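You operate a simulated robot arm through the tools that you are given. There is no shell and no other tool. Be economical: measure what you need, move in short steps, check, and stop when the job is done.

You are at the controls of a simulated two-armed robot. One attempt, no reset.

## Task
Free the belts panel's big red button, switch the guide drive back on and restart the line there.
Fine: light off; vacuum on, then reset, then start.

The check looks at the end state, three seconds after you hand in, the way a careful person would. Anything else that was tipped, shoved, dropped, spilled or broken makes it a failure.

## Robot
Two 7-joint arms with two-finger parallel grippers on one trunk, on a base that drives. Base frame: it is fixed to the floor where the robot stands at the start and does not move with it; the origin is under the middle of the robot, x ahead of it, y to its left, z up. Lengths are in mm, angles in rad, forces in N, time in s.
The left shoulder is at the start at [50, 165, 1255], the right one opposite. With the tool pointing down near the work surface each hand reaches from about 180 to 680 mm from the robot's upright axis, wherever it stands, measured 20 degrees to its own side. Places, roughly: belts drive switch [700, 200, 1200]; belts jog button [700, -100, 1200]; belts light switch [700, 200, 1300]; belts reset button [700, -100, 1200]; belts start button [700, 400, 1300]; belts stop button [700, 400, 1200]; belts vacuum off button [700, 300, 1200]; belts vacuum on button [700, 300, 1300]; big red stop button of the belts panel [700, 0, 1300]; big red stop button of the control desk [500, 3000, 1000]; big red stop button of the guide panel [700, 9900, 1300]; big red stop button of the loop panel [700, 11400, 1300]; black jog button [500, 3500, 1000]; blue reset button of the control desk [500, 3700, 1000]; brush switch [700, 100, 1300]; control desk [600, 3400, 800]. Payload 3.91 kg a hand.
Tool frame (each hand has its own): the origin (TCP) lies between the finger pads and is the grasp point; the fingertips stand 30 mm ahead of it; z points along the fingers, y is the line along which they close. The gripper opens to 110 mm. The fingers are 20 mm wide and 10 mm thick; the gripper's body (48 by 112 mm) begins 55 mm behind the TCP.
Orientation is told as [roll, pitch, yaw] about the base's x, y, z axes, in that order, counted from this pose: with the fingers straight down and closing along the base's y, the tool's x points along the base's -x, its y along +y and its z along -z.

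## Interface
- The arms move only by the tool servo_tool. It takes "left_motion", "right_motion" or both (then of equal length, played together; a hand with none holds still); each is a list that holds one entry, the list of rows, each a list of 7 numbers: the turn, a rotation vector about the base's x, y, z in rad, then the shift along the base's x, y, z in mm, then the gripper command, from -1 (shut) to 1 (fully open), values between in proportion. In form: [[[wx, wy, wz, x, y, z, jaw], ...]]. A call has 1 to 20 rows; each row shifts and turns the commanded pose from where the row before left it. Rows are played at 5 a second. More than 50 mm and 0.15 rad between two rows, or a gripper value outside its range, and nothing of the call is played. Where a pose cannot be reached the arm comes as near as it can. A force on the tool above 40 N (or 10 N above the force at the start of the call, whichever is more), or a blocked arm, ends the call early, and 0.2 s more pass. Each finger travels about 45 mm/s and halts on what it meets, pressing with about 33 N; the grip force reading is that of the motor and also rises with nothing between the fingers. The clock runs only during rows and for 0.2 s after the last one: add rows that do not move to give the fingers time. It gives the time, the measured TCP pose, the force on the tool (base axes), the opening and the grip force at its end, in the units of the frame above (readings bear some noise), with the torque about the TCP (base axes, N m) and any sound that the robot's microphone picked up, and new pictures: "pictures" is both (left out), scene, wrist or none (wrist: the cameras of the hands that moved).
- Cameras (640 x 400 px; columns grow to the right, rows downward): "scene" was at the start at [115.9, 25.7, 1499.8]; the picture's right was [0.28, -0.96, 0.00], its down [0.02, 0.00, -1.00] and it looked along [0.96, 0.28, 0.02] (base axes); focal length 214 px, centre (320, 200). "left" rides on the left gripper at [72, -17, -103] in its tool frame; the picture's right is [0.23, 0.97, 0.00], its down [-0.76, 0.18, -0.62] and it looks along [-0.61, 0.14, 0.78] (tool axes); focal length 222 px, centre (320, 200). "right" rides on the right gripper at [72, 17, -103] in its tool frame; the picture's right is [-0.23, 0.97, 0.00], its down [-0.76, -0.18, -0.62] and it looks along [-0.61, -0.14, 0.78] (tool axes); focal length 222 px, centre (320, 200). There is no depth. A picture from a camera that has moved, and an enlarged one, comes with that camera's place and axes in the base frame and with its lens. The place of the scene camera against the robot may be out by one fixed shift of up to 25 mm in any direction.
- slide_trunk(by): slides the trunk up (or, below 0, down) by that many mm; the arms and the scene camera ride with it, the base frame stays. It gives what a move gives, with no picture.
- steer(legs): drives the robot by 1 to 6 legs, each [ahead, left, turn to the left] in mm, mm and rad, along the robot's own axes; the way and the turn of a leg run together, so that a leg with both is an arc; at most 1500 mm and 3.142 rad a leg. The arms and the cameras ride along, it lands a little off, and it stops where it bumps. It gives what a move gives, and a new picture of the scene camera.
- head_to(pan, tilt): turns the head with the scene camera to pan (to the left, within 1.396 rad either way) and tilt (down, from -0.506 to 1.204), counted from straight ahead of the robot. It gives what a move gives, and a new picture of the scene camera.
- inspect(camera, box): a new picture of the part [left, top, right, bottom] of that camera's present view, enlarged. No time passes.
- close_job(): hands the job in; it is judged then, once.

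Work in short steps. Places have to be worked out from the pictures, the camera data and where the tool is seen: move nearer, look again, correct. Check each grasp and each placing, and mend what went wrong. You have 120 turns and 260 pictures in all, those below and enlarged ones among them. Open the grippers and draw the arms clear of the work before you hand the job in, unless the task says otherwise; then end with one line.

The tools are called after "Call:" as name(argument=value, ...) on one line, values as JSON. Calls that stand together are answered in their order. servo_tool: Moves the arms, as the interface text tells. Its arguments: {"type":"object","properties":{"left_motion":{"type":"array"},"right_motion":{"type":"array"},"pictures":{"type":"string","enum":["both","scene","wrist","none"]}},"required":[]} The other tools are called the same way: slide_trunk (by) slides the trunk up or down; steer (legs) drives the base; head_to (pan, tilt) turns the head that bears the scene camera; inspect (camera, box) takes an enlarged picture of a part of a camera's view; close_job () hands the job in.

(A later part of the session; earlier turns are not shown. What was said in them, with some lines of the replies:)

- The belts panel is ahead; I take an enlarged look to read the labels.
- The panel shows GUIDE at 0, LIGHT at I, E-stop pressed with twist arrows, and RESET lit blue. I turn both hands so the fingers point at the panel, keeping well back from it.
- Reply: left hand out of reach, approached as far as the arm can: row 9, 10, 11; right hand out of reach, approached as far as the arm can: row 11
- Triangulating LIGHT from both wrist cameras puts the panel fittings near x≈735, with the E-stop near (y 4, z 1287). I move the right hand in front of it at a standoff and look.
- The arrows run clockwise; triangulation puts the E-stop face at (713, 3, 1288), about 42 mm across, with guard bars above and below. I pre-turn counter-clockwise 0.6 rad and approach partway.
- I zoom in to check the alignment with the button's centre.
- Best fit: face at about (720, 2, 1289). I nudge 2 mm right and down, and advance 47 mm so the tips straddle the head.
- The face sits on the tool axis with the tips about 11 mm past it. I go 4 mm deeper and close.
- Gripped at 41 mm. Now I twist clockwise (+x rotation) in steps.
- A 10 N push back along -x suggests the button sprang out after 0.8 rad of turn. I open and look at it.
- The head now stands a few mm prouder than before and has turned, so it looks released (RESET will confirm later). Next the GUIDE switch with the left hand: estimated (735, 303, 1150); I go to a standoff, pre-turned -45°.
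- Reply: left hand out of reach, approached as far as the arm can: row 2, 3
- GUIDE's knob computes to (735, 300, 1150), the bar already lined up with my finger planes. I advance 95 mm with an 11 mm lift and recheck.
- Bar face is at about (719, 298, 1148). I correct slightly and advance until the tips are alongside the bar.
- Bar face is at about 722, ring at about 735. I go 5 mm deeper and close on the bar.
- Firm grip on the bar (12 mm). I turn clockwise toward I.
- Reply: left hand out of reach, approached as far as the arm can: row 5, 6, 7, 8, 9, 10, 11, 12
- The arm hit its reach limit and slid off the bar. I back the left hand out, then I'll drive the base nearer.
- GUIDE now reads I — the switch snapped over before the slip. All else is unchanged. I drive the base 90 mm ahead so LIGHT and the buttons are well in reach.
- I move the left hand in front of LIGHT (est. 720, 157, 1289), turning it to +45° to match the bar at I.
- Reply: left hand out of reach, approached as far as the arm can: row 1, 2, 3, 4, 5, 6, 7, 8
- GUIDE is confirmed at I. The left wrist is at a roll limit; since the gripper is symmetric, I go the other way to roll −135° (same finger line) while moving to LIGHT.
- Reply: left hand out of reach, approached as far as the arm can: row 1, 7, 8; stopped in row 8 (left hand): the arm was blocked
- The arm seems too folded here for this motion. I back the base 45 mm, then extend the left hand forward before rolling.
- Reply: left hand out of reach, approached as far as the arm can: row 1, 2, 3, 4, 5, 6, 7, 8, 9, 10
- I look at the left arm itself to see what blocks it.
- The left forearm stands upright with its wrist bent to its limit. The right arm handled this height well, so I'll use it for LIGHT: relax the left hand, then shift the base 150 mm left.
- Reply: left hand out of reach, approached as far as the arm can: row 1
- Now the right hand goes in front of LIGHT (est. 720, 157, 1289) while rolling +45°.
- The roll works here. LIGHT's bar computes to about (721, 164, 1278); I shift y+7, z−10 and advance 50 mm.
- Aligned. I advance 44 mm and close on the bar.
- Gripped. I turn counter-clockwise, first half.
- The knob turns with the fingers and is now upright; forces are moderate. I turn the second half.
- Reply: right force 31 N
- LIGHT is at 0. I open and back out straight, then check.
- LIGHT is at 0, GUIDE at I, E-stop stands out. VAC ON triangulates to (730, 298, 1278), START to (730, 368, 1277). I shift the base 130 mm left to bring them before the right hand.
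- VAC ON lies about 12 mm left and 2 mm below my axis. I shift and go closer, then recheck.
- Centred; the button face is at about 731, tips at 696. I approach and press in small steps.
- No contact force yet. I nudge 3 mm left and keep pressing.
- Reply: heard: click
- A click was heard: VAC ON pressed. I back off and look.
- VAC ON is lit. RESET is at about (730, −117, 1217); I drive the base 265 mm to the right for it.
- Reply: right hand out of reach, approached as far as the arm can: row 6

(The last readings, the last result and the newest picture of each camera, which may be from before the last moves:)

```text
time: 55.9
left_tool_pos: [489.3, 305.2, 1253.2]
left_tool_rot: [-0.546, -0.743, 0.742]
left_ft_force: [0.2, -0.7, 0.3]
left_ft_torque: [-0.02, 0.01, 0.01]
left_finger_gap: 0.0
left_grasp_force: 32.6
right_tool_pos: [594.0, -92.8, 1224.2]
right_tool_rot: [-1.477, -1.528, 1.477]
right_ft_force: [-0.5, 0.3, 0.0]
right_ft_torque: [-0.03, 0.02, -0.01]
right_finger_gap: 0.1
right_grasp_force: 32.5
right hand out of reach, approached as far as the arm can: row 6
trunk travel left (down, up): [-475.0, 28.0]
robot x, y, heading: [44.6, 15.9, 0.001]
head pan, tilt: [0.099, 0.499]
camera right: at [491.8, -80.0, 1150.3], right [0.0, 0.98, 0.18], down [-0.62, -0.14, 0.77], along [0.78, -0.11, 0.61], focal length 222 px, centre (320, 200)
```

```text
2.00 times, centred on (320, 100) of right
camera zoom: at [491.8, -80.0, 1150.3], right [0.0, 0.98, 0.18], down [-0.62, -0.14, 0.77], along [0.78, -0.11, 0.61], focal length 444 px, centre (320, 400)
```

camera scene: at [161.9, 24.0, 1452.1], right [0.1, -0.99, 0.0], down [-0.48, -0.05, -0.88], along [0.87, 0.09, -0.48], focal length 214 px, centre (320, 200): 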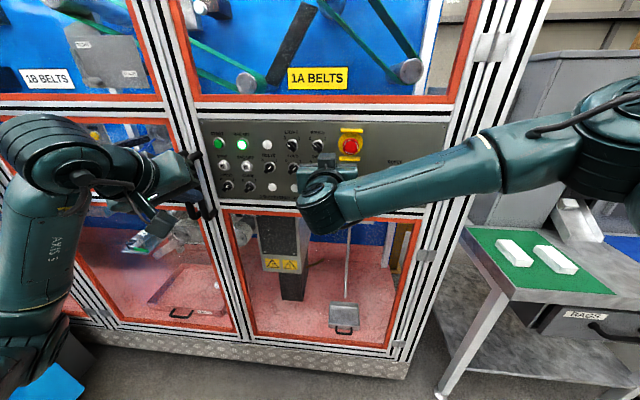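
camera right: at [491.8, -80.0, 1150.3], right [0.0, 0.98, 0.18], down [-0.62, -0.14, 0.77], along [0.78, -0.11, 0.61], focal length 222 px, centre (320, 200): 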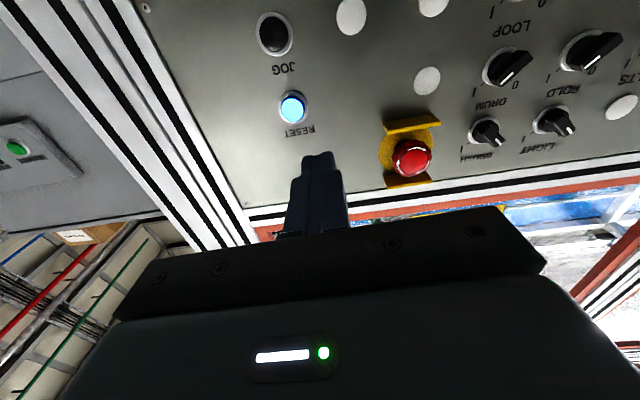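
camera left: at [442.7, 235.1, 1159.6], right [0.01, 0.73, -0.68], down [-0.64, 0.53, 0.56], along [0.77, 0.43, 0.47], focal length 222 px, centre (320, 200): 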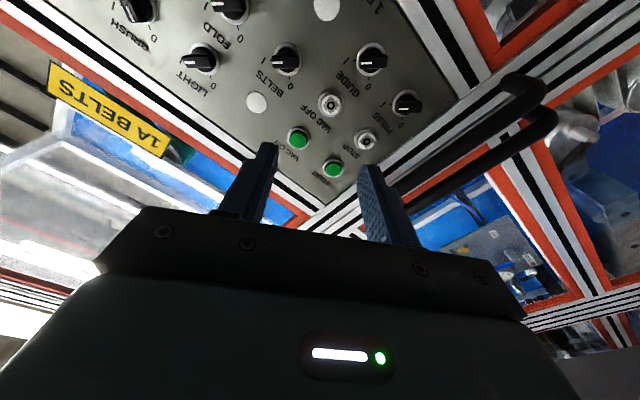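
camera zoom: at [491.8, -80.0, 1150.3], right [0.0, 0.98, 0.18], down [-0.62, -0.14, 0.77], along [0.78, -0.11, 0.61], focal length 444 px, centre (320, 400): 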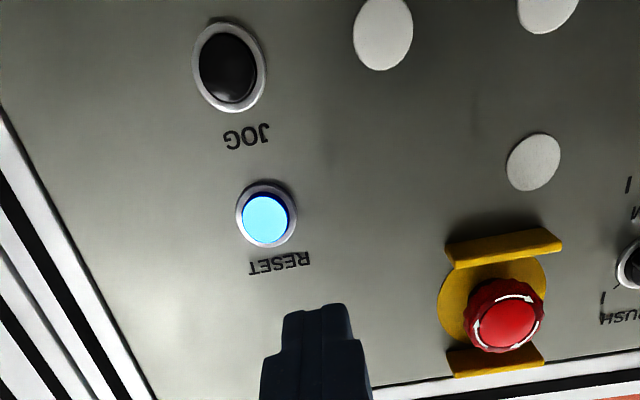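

RESET is at about (731, −120, 1214), and the right arm is near a limit on this side. I shift the base 70 mm right rather than stretching the hand that way.

Call:
steer(legs=[[0, -70, 0]])

Call:
servo_tool(right_motion=[[[0, 0, 0, 10, 20, -5, -1], [0, 0, 0, 25, 21, -5, -1], [0, 0, 0, 25, 0, 0, -1], [0, 0, 0, 0, 0, 0, -1]]], pictures="none")

Call:
inspect(camera="right", box=[200, 30, 440, 180])

```text
time: 57.2
left_tool_pos: [490.8, 232.2, 1253.9]
left_tool_rot: [-0.544, -0.742, 0.741]
left_ft_force: [0.6, -0.1, 0.3]
left_ft_torque: [0.01, -0.01, 0.02]
left_finger_gap: 0.1
left_grasp_force: 33.7
right_tool_pos: [596.3, -166.2, 1224.2]
right_tool_rot: [-1.475, -1.526, 1.474]
right_ft_force: [0.1, 0.3, 0.4]
right_ft_torque: [0.02, 0.0, 0.03]
right_finger_gap: 0.0
right_grasp_force: 32.9
trunk travel left (down, up): [-475.0, 28.0]
robot x, y, heading: [40.5, -55.0, 0.003]
head pan, tilt: [0.099, 0.499]
camera scene: at [162.2, -47.8, 1452.1], right [0.1, -0.99, 0.0], down [-0.48, -0.05, -0.88], along [0.87, 0.09, -0.48], focal length 214 px, centre (320, 200)
```

scene: 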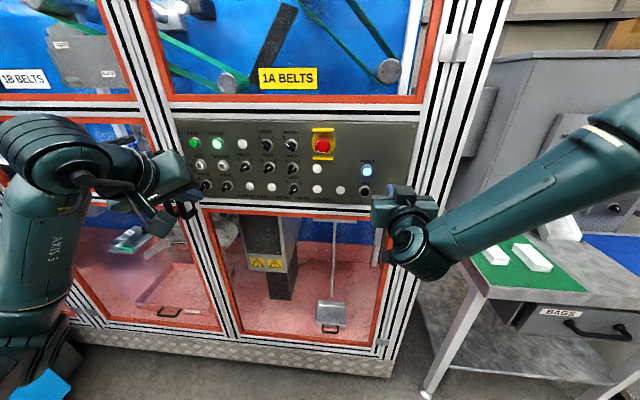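

```text
time: 58.2
left_tool_pos: [490.0, 233.0, 1252.9]
left_tool_rot: [-0.547, -0.743, 0.743]
left_ft_force: [-0.4, 0.7, 0.0]
left_ft_torque: [-0.04, -0.01, -0.02]
left_finger_gap: 0.3
left_grasp_force: 33.0
right_tool_pos: [655.0, -124.4, 1213.8]
right_tool_rot: [-1.479, -1.529, 1.479]
right_ft_force: [0.7, 0.4, -0.1]
right_ft_torque: [-0.01, -0.02, -0.04]
right_finger_gap: 0.0
right_grasp_force: 33.1
trunk travel left (down, up): [-475.0, 28.0]
robot x, y, heading: [41.5, -57.3, 0.007]
head pan, tilt: [0.099, 0.499]
```

```text
2.67 times, centred on (320, 105) of right
camera zoom: at [552.1, -111.3, 1140.0], right [0.0, 0.98, 0.18], down [-0.62, -0.14, 0.77], along [0.78, -0.12, 0.61], focal length 592 px, centre (320, 453)
```

zoom: 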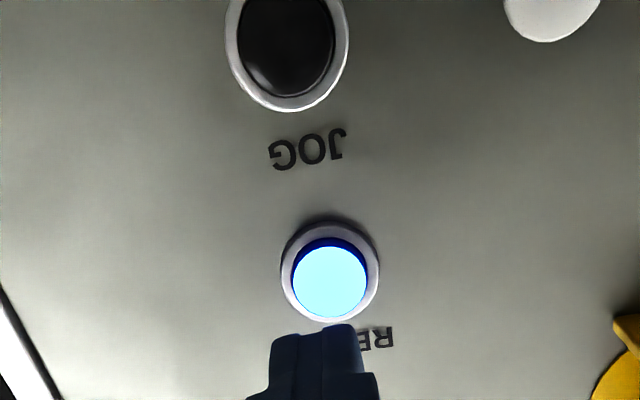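

RESET is 3 mm left of my axis; I correct and press in small steps.

Call:
servo_tool(right_motion=[[[0, 0, 0, 20, 4, 0, -1], [0, 0, 0, 20, 0, 0, -1], [0, 0, 0, 6, 0, 0, -1], [0, 0, 0, 2, 0, 0, -1], [0, 0, 0, 2, 0, 0, -1], [0, 0, 0, 2, 0, 0, -1], [0, 0, 0, 2, 0, 0, -1], [0, 0, 0, 2, 0, 0, -1]]], pictures="none")

Call:
inspect(camera="right", box=[200, 60, 440, 210])

```text
time: 60.0
left_tool_pos: [490.5, 232.4, 1252.7]
left_tool_rot: [-0.547, -0.743, 0.74]
left_ft_force: [0.1, -0.8, 0.8]
left_ft_torque: [0.01, -0.01, 0.03]
left_finger_gap: 0.1
left_grasp_force: 33.1
right_tool_pos: [710.5, -120.6, 1214.7]
right_tool_rot: [-1.477, -1.527, 1.475]
right_ft_force: [-2.6, 0.0, 0.1]
right_ft_torque: [0.01, -0.02, -0.03]
right_finger_gap: 0.0
right_grasp_force: 32.9
trunk travel left (down, up): [-475.0, 28.0]
robot x, y, heading: [39.6, -55.2, 0.004]
head pan, tilt: [0.099, 0.499]
heard: click
```

```text
2.67 times, centred on (320, 135) of right
camera zoom: at [606.9, -107.5, 1140.3], right [0.0, 0.98, 0.18], down [-0.62, -0.14, 0.77], along [0.78, -0.12, 0.61], focal length 592 px, centre (320, 373)
```

zoom: 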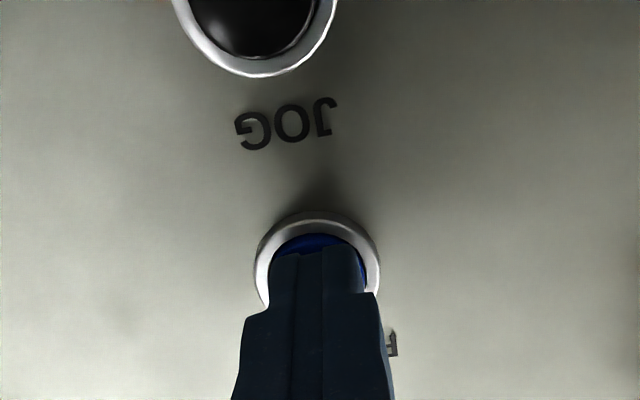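

Click heard and the blue lamp went dark: RESET took. I withdraw and verify.

Call:
servo_tool(right_motion=[[[0, 0, 0, -20, 0, 0, -1], [0, 0, 0, -35, 0, 0, -1], [0, 0, 0, -40, 0, 20, -1], [0, 0, 0, 0, 0, 20, -1], [0, 0, 0, 0, 0, 20, -1]]], pictures="scene")

Call:
inspect(camera="scene", box=[180, 110, 400, 210])

```text
time: 61.2
left_tool_pos: [490.2, 232.4, 1253.0]
left_tool_rot: [-0.548, -0.742, 0.742]
left_ft_force: [-0.1, 1.3, -0.2]
left_ft_torque: [-0.01, 0.0, 0.02]
left_finger_gap: 0.0
left_grasp_force: 32.9
right_tool_pos: [616.7, -120.9, 1273.2]
right_tool_rot: [-1.489, -1.527, 1.487]
right_ft_force: [0.2, 0.4, -0.1]
right_ft_torque: [-0.03, 0.03, 0.02]
right_finger_gap: 0.0
right_grasp_force: 33.2
trunk travel left (down, up): [-475.0, 28.0]
robot x, y, heading: [39.7, -58.0, 0.004]
head pan, tilt: [0.099, 0.499]
camera scene: at [161.7, -47.5, 1452.1], right [0.1, -0.99, 0.0], down [-0.48, -0.05, -0.88], along [0.87, 0.09, -0.48], focal length 214 px, centre (320, 200)
```

scene: 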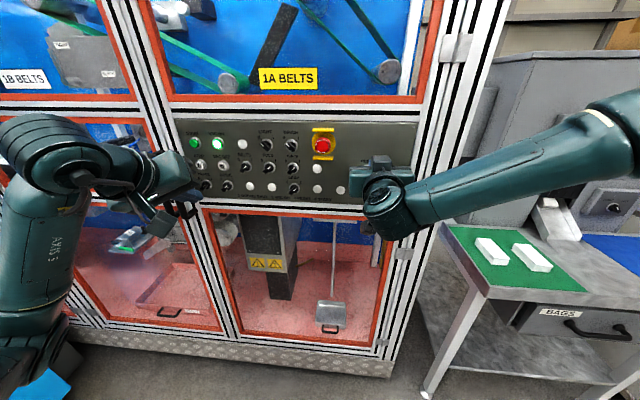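

```text
2.91 times, centred on (290, 160) of scene
camera zoom: at [161.7, -47.5, 1452.1], right [0.1, -0.99, 0.0], down [-0.48, -0.05, -0.88], along [0.87, 0.09, -0.48], focal length 624 px, centre (407, 316)
```

zoom: 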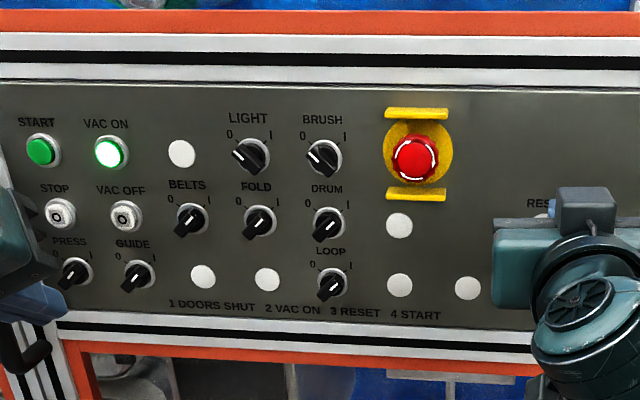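

Lamps: RESET out, VAC ON lit. Last is START at about (731, 370, 1278); I drive back left.

Call:
steer(legs=[[0, 340, 0]])

Call:
servo_tool(right_motion=[[[0, 0, 0, 0, 30, 1, -1], [0, 0, 0, 0, 30, 1, -1], [0, 0, 0, 10, 30, 1, -1], [0, 0, 0, 10, 30, 1, -1], [0, 0, 0, 10, 20, 0, -1], [0, 0, 0, 0, 0, 0, -1]]], pictures="none")

Call:
inspect(camera="right", box=[160, 0, 480, 200])

```text
time: 64.7
left_tool_pos: [490.8, 564.0, 1253.3]
left_tool_rot: [-0.549, -0.743, 0.741]
left_ft_force: [0.2, -0.2, -0.4]
left_ft_torque: [-0.01, 0.02, -0.02]
left_finger_gap: 0.0
left_grasp_force: 32.7
right_tool_pos: [615.9, 211.1, 1273.2]
right_tool_rot: [-1.476, -1.528, 1.472]
right_ft_force: [0.1, 0.2, -0.1]
right_ft_torque: [0.02, 0.0, -0.02]
right_finger_gap: 0.0
right_grasp_force: 32.2
trunk travel left (down, up): [-475.0, 28.0]
robot x, y, heading: [38.6, 276.8, 0.005]
head pan, tilt: [0.099, 0.499]
camera scene: at [161.7, 285.4, 1452.1], right [0.1, -0.99, 0.0], down [-0.48, -0.05, -0.88], along [0.87, 0.09, -0.48], focal length 214 px, centre (320, 200)
```

scene: 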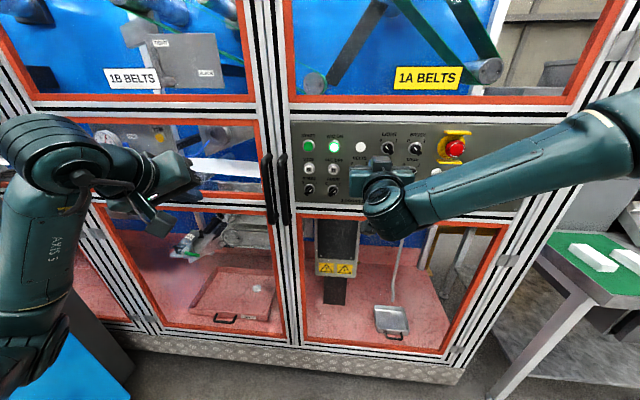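

```text
time: 66.1
left_tool_pos: [490.0, 564.6, 1252.1]
left_tool_rot: [-0.547, -0.744, 0.741]
left_ft_force: [-0.3, -0.1, -0.2]
left_ft_torque: [-0.02, -0.04, 0.0]
left_finger_gap: 0.0
left_grasp_force: 32.8
right_tool_pos: [647.5, 349.8, 1276.9]
right_tool_rot: [-1.479, -1.527, 1.473]
right_ft_force: [1.3, -0.7, 0.0]
right_ft_torque: [0.01, 0.0, 0.01]
right_finger_gap: 0.0
right_grasp_force: 33.0
trunk travel left (down, up): [-475.0, 28.0]
robot x, y, heading: [42.0, 275.0, 0.0]
head pan, tilt: [0.099, 0.499]
```

```text
2.00 times, centred on (320, 100) of right
camera zoom: at [544.0, 364.0, 1203.4], right [0.0, 0.98, 0.18], down [-0.62, -0.14, 0.77], along [0.78, -0.12, 0.61], focal length 444 px, centre (320, 400)
```

zoom: 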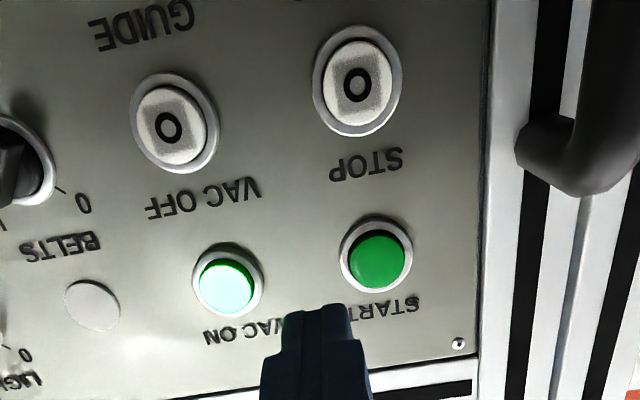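

START sits about 24 mm left, 2 mm up. The door handle (y≥436) stays clear of the gripper body. I align, then press in small steps.

Call:
servo_tool(right_motion=[[[0, 0, 0, 5, 12, 1, -1], [0, 0, 0, 10, 12, 1, -1], [0, 0, 0, 0, 0, 0, -1]]], pictures="none")

Call:
inspect(camera="right", box=[200, 30, 440, 180])

```text
time: 66.9
left_tool_pos: [490.6, 563.1, 1252.5]
left_tool_rot: [-0.548, -0.741, 0.741]
left_ft_force: [0.5, -0.3, 0.2]
left_ft_torque: [0.01, 0.03, -0.01]
left_finger_gap: 0.2
left_grasp_force: 33.1
right_tool_pos: [662.3, 373.3, 1277.4]
right_tool_rot: [-1.475, -1.527, 1.472]
right_ft_force: [-0.2, -0.6, -0.1]
right_ft_torque: [0.03, -0.01, 0.02]
right_finger_gap: 0.0
right_grasp_force: 32.8
trunk travel left (down, up): [-475.0, 28.0]
robot x, y, heading: [38.4, 277.5, 0.001]
head pan, tilt: [0.099, 0.499]
```

```text
2.67 times, centred on (320, 105) of right
camera zoom: at [558.6, 387.6, 1204.0], right [0.01, 0.98, 0.18], down [-0.62, -0.14, 0.77], along [0.78, -0.12, 0.61], focal length 592 px, centre (320, 453)
```

zoom: 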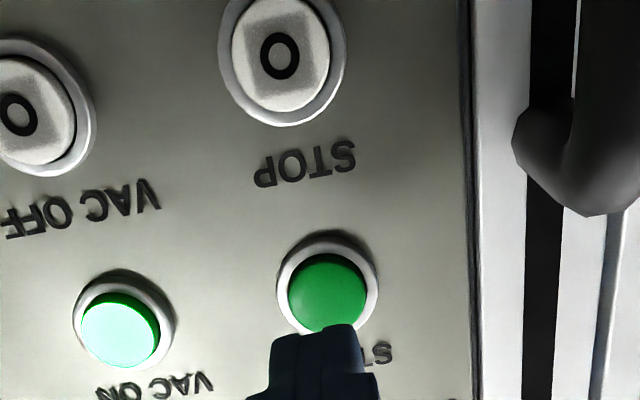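

Aligned within 2–3 mm. Pressing START.

Call:
servo_tool(right_motion=[[[0, 0, 0, 20, 3, 0, -1], [0, 0, 0, 15, 0, 0, -1], [0, 0, 0, 5, 0, 0, -1], [0, 0, 0, 2, 0, 0, -1], [0, 0, 0, 2, 0, 0, -1], [0, 0, 0, 2, 0, 0, -1], [0, 0, 0, 2, 0, 0, -1]]], pictures="none")

Call:
inspect(camera="right", box=[200, 60, 440, 210])

```text
time: 68.5
left_tool_pos: [490.2, 566.1, 1251.3]
left_tool_rot: [-0.548, -0.743, 0.74]
left_ft_force: [0.2, -0.5, 0.3]
left_ft_torque: [-0.02, 0.02, -0.03]
left_finger_gap: 0.0
left_grasp_force: 32.7
right_tool_pos: [708.8, 377.7, 1278.5]
right_tool_rot: [-1.488, -1.526, 1.484]
right_ft_force: [-3.7, -0.3, 0.7]
right_ft_torque: [0.04, -0.04, 0.02]
right_finger_gap: 0.2
right_grasp_force: 33.0
trunk travel left (down, up): [-475.0, 28.0]
robot x, y, heading: [40.9, 278.1, -0.002]
head pan, tilt: [0.099, 0.499]
heard: click
```

```text
2.67 times, centred on (320, 135) of right
camera zoom: at [605.5, 391.1, 1205.2], right [0.0, 0.98, 0.18], down [-0.62, -0.14, 0.77], along [0.78, -0.12, 0.61], focal length 592 px, centre (320, 373)
```

zoom: 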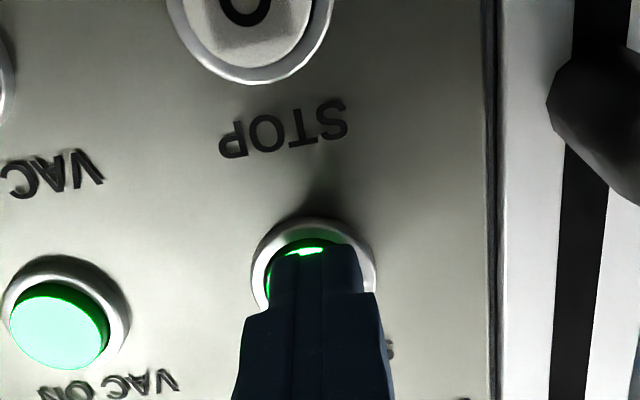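

Click, and START is lit. I back out, open both grippers and get clear for a full check.

Call:
servo_tool(right_motion=[[[0, 0, 0, -20, 0, 0, -1], [0, 0, 0, -35, 0, 0, -1], [0, 0, 0, -40, 0, 0, -0.5], [0, 0, 0, -10, -20, 0, 0], [0, 0, 0, 0, -20, 0, 0], [0, 0, 0, 0, 0, 0, 0]]], left_motion=[[[0, 0, 0, 0, 0, 0, -1], [0, 0, 0, 0, 0, 0, -0.5], [0, 0, 0, 0, 0, 0, 0], [0, 0, 0, 0, 0, 0, 0], [0, 0, 0, 0, 0, 0, 0], [0, 0, 0, 0, 0, 0, 0]]], pictures="none")

Call:
steer(legs=[[-200, 0, 0], [0, -150, 0]])

Call:
head_to(pan=0.0, tilt=0.2)

```text
time: 69.9
left_tool_pos: [491.0, 564.0, 1252.9]
left_tool_rot: [-0.549, -0.742, 0.739]
left_ft_force: [0.1, -0.2, 0.8]
left_ft_torque: [0.0, 0.01, 0.01]
left_finger_gap: 54.7
left_grasp_force: 0.0
right_tool_pos: [604.0, 337.6, 1278.6]
right_tool_rot: [-1.476, -1.526, 1.472]
right_ft_force: [0.4, -0.2, 0.5]
right_ft_torque: [-0.03, 0.0, -0.03]
right_finger_gap: 54.6
right_grasp_force: 0.0
trunk travel left (down, up): [-475.0, 28.0]
robot x, y, heading: [47.6, 279.7, 0.002]
head pan, tilt: [0.099, 0.499]
```

```text
time: 73.1
left_tool_pos: [290.8, 410.9, 1252.1]
left_tool_rot: [-0.549, -0.742, 0.74]
left_ft_force: [0.1, -0.4, -0.4]
left_ft_torque: [0.01, 0.03, 0.01]
left_finger_gap: 55.0
left_grasp_force: 0.1
right_tool_pos: [403.0, 185.1, 1278.9]
right_tool_rot: [-1.476, -1.527, 1.47]
right_ft_force: [-0.4, -0.8, 0.3]
right_ft_torque: [-0.02, -0.01, 0.02]
right_finger_gap: 54.7
right_grasp_force: 0.0
trunk travel left (down, up): [-475.0, 28.0]
robot x, y, heading: [-164.1, 121.6, 0.001]
head pan, tilt: [0.099, 0.499]
camera scene: at [-38.9, 132.1, 1452.1], right [0.1, -1.0, 0.0], down [-0.48, -0.05, -0.88], along [0.87, 0.09, -0.48], focal length 214 px, centre (320, 200)
```

scene: 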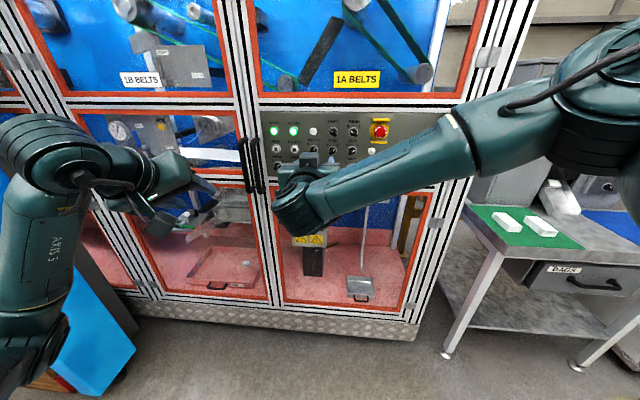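

```text
time: 73.9
left_tool_pos: [289.5, 409.9, 1252.7]
left_tool_rot: [-0.548, -0.742, 0.738]
left_ft_force: [-0.7, -0.4, 0.6]
left_ft_torque: [-0.03, 0.01, 0.02]
left_finger_gap: 55.1
left_grasp_force: 0.1
right_tool_pos: [403.5, 186.6, 1278.6]
right_tool_rot: [-1.474, -1.526, 1.47]
right_ft_force: [-0.9, -0.1, -0.3]
right_ft_torque: [-0.02, 0.0, -0.01]
right_finger_gap: 55.0
right_grasp_force: 0.2
trunk travel left (down, up): [-475.0, 28.0]
robot x, y, heading: [-161.6, 121.4, -0.002]
head pan, tilt: [0.0, 0.201]
camera scene: at [-36.2, 123.5, 1479.7], right [0.0, -1.0, 0.0], down [-0.2, 0.0, -0.98], along [0.98, 0.0, -0.2], focal length 214 px, centre (320, 200)
```

scene: 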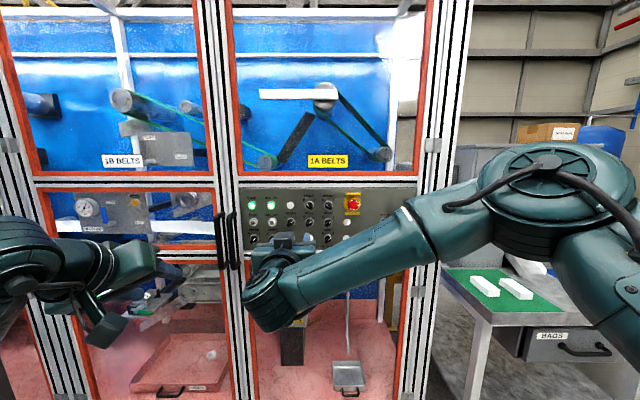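

I move the right hand lower and to the right to clear the view, and check the whole panel once more.

Call:
servo_tool(right_motion=[[[0, 0.1, 0, 0, -30, -25, 0.5], [0, 0.1, 0, 0, -30, -25, 1], [0, 0.1, 0, 0, -30, -25, 1], [0, 0.1, 0, 0, -30, -20, 1], [0, 0, 0, 0, 0, 0, 1]]], left_motion=[[[0, 0, 0, 0, 0, 0, 0.5], [0, 0, 0, 0, 0, 0, 1], [0, 0, 0, 0, 0, 0, 1], [0, 0, 0, 0, 0, 0, 1], [0, 0, 0, 0, 0, 0, 1]]], pictures="none")

Call:
inspect(camera="scene", box=[235, 180, 395, 280])

```text
time: 75.1
left_tool_pos: [289.9, 410.4, 1253.3]
left_tool_rot: [-0.546, -0.741, 0.737]
left_ft_force: [-1.1, 0.7, -0.3]
left_ft_torque: [0.0, -0.01, 0.02]
left_finger_gap: 109.9
left_grasp_force: 0.1
right_tool_pos: [404.7, 68.8, 1182.4]
right_tool_rot: [-0.107, -1.163, 0.111]
right_ft_force: [0.3, -0.5, 0.9]
right_ft_torque: [-0.01, -0.02, -0.02]
right_finger_gap: 110.1
right_grasp_force: 0.1
trunk travel left (down, up): [-475.0, 28.0]
robot x, y, heading: [-158.1, 124.7, -0.004]
head pan, tilt: [0.0, 0.201]
```

```text
4.00 times, centred on (315, 230) of scene
camera zoom: at [-36.3, 124.0, 1479.8], right [0.0, -1.0, 0.0], down [-0.2, 0.0, -0.98], along [0.98, 0.0, -0.2], focal length 858 px, centre (340, 80)
```

zoom: 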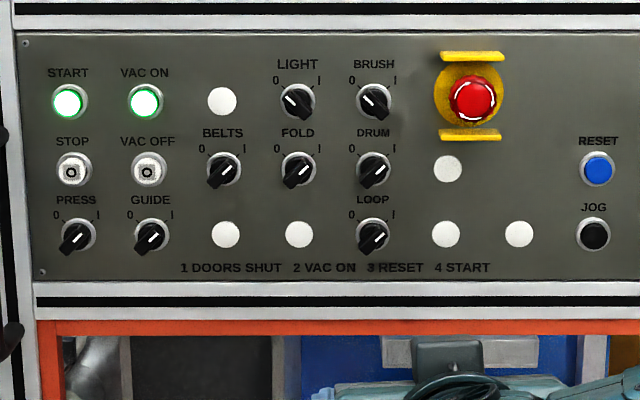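

The panel shows START and VAC ON lit, RESET dark, the E-stop out, GUIDE at I and LIGHT at 0. The other controls are unchanged and the arms are clear, so I hand in.

Call:
close_job()

```text
The job is handed in.
```

The belts panel's red stop button is released, the guide drive is at I, the light is off, and the line is restarted with vacuum on, then reset, then start; the start and vacuum lamps were lit when I handed in.
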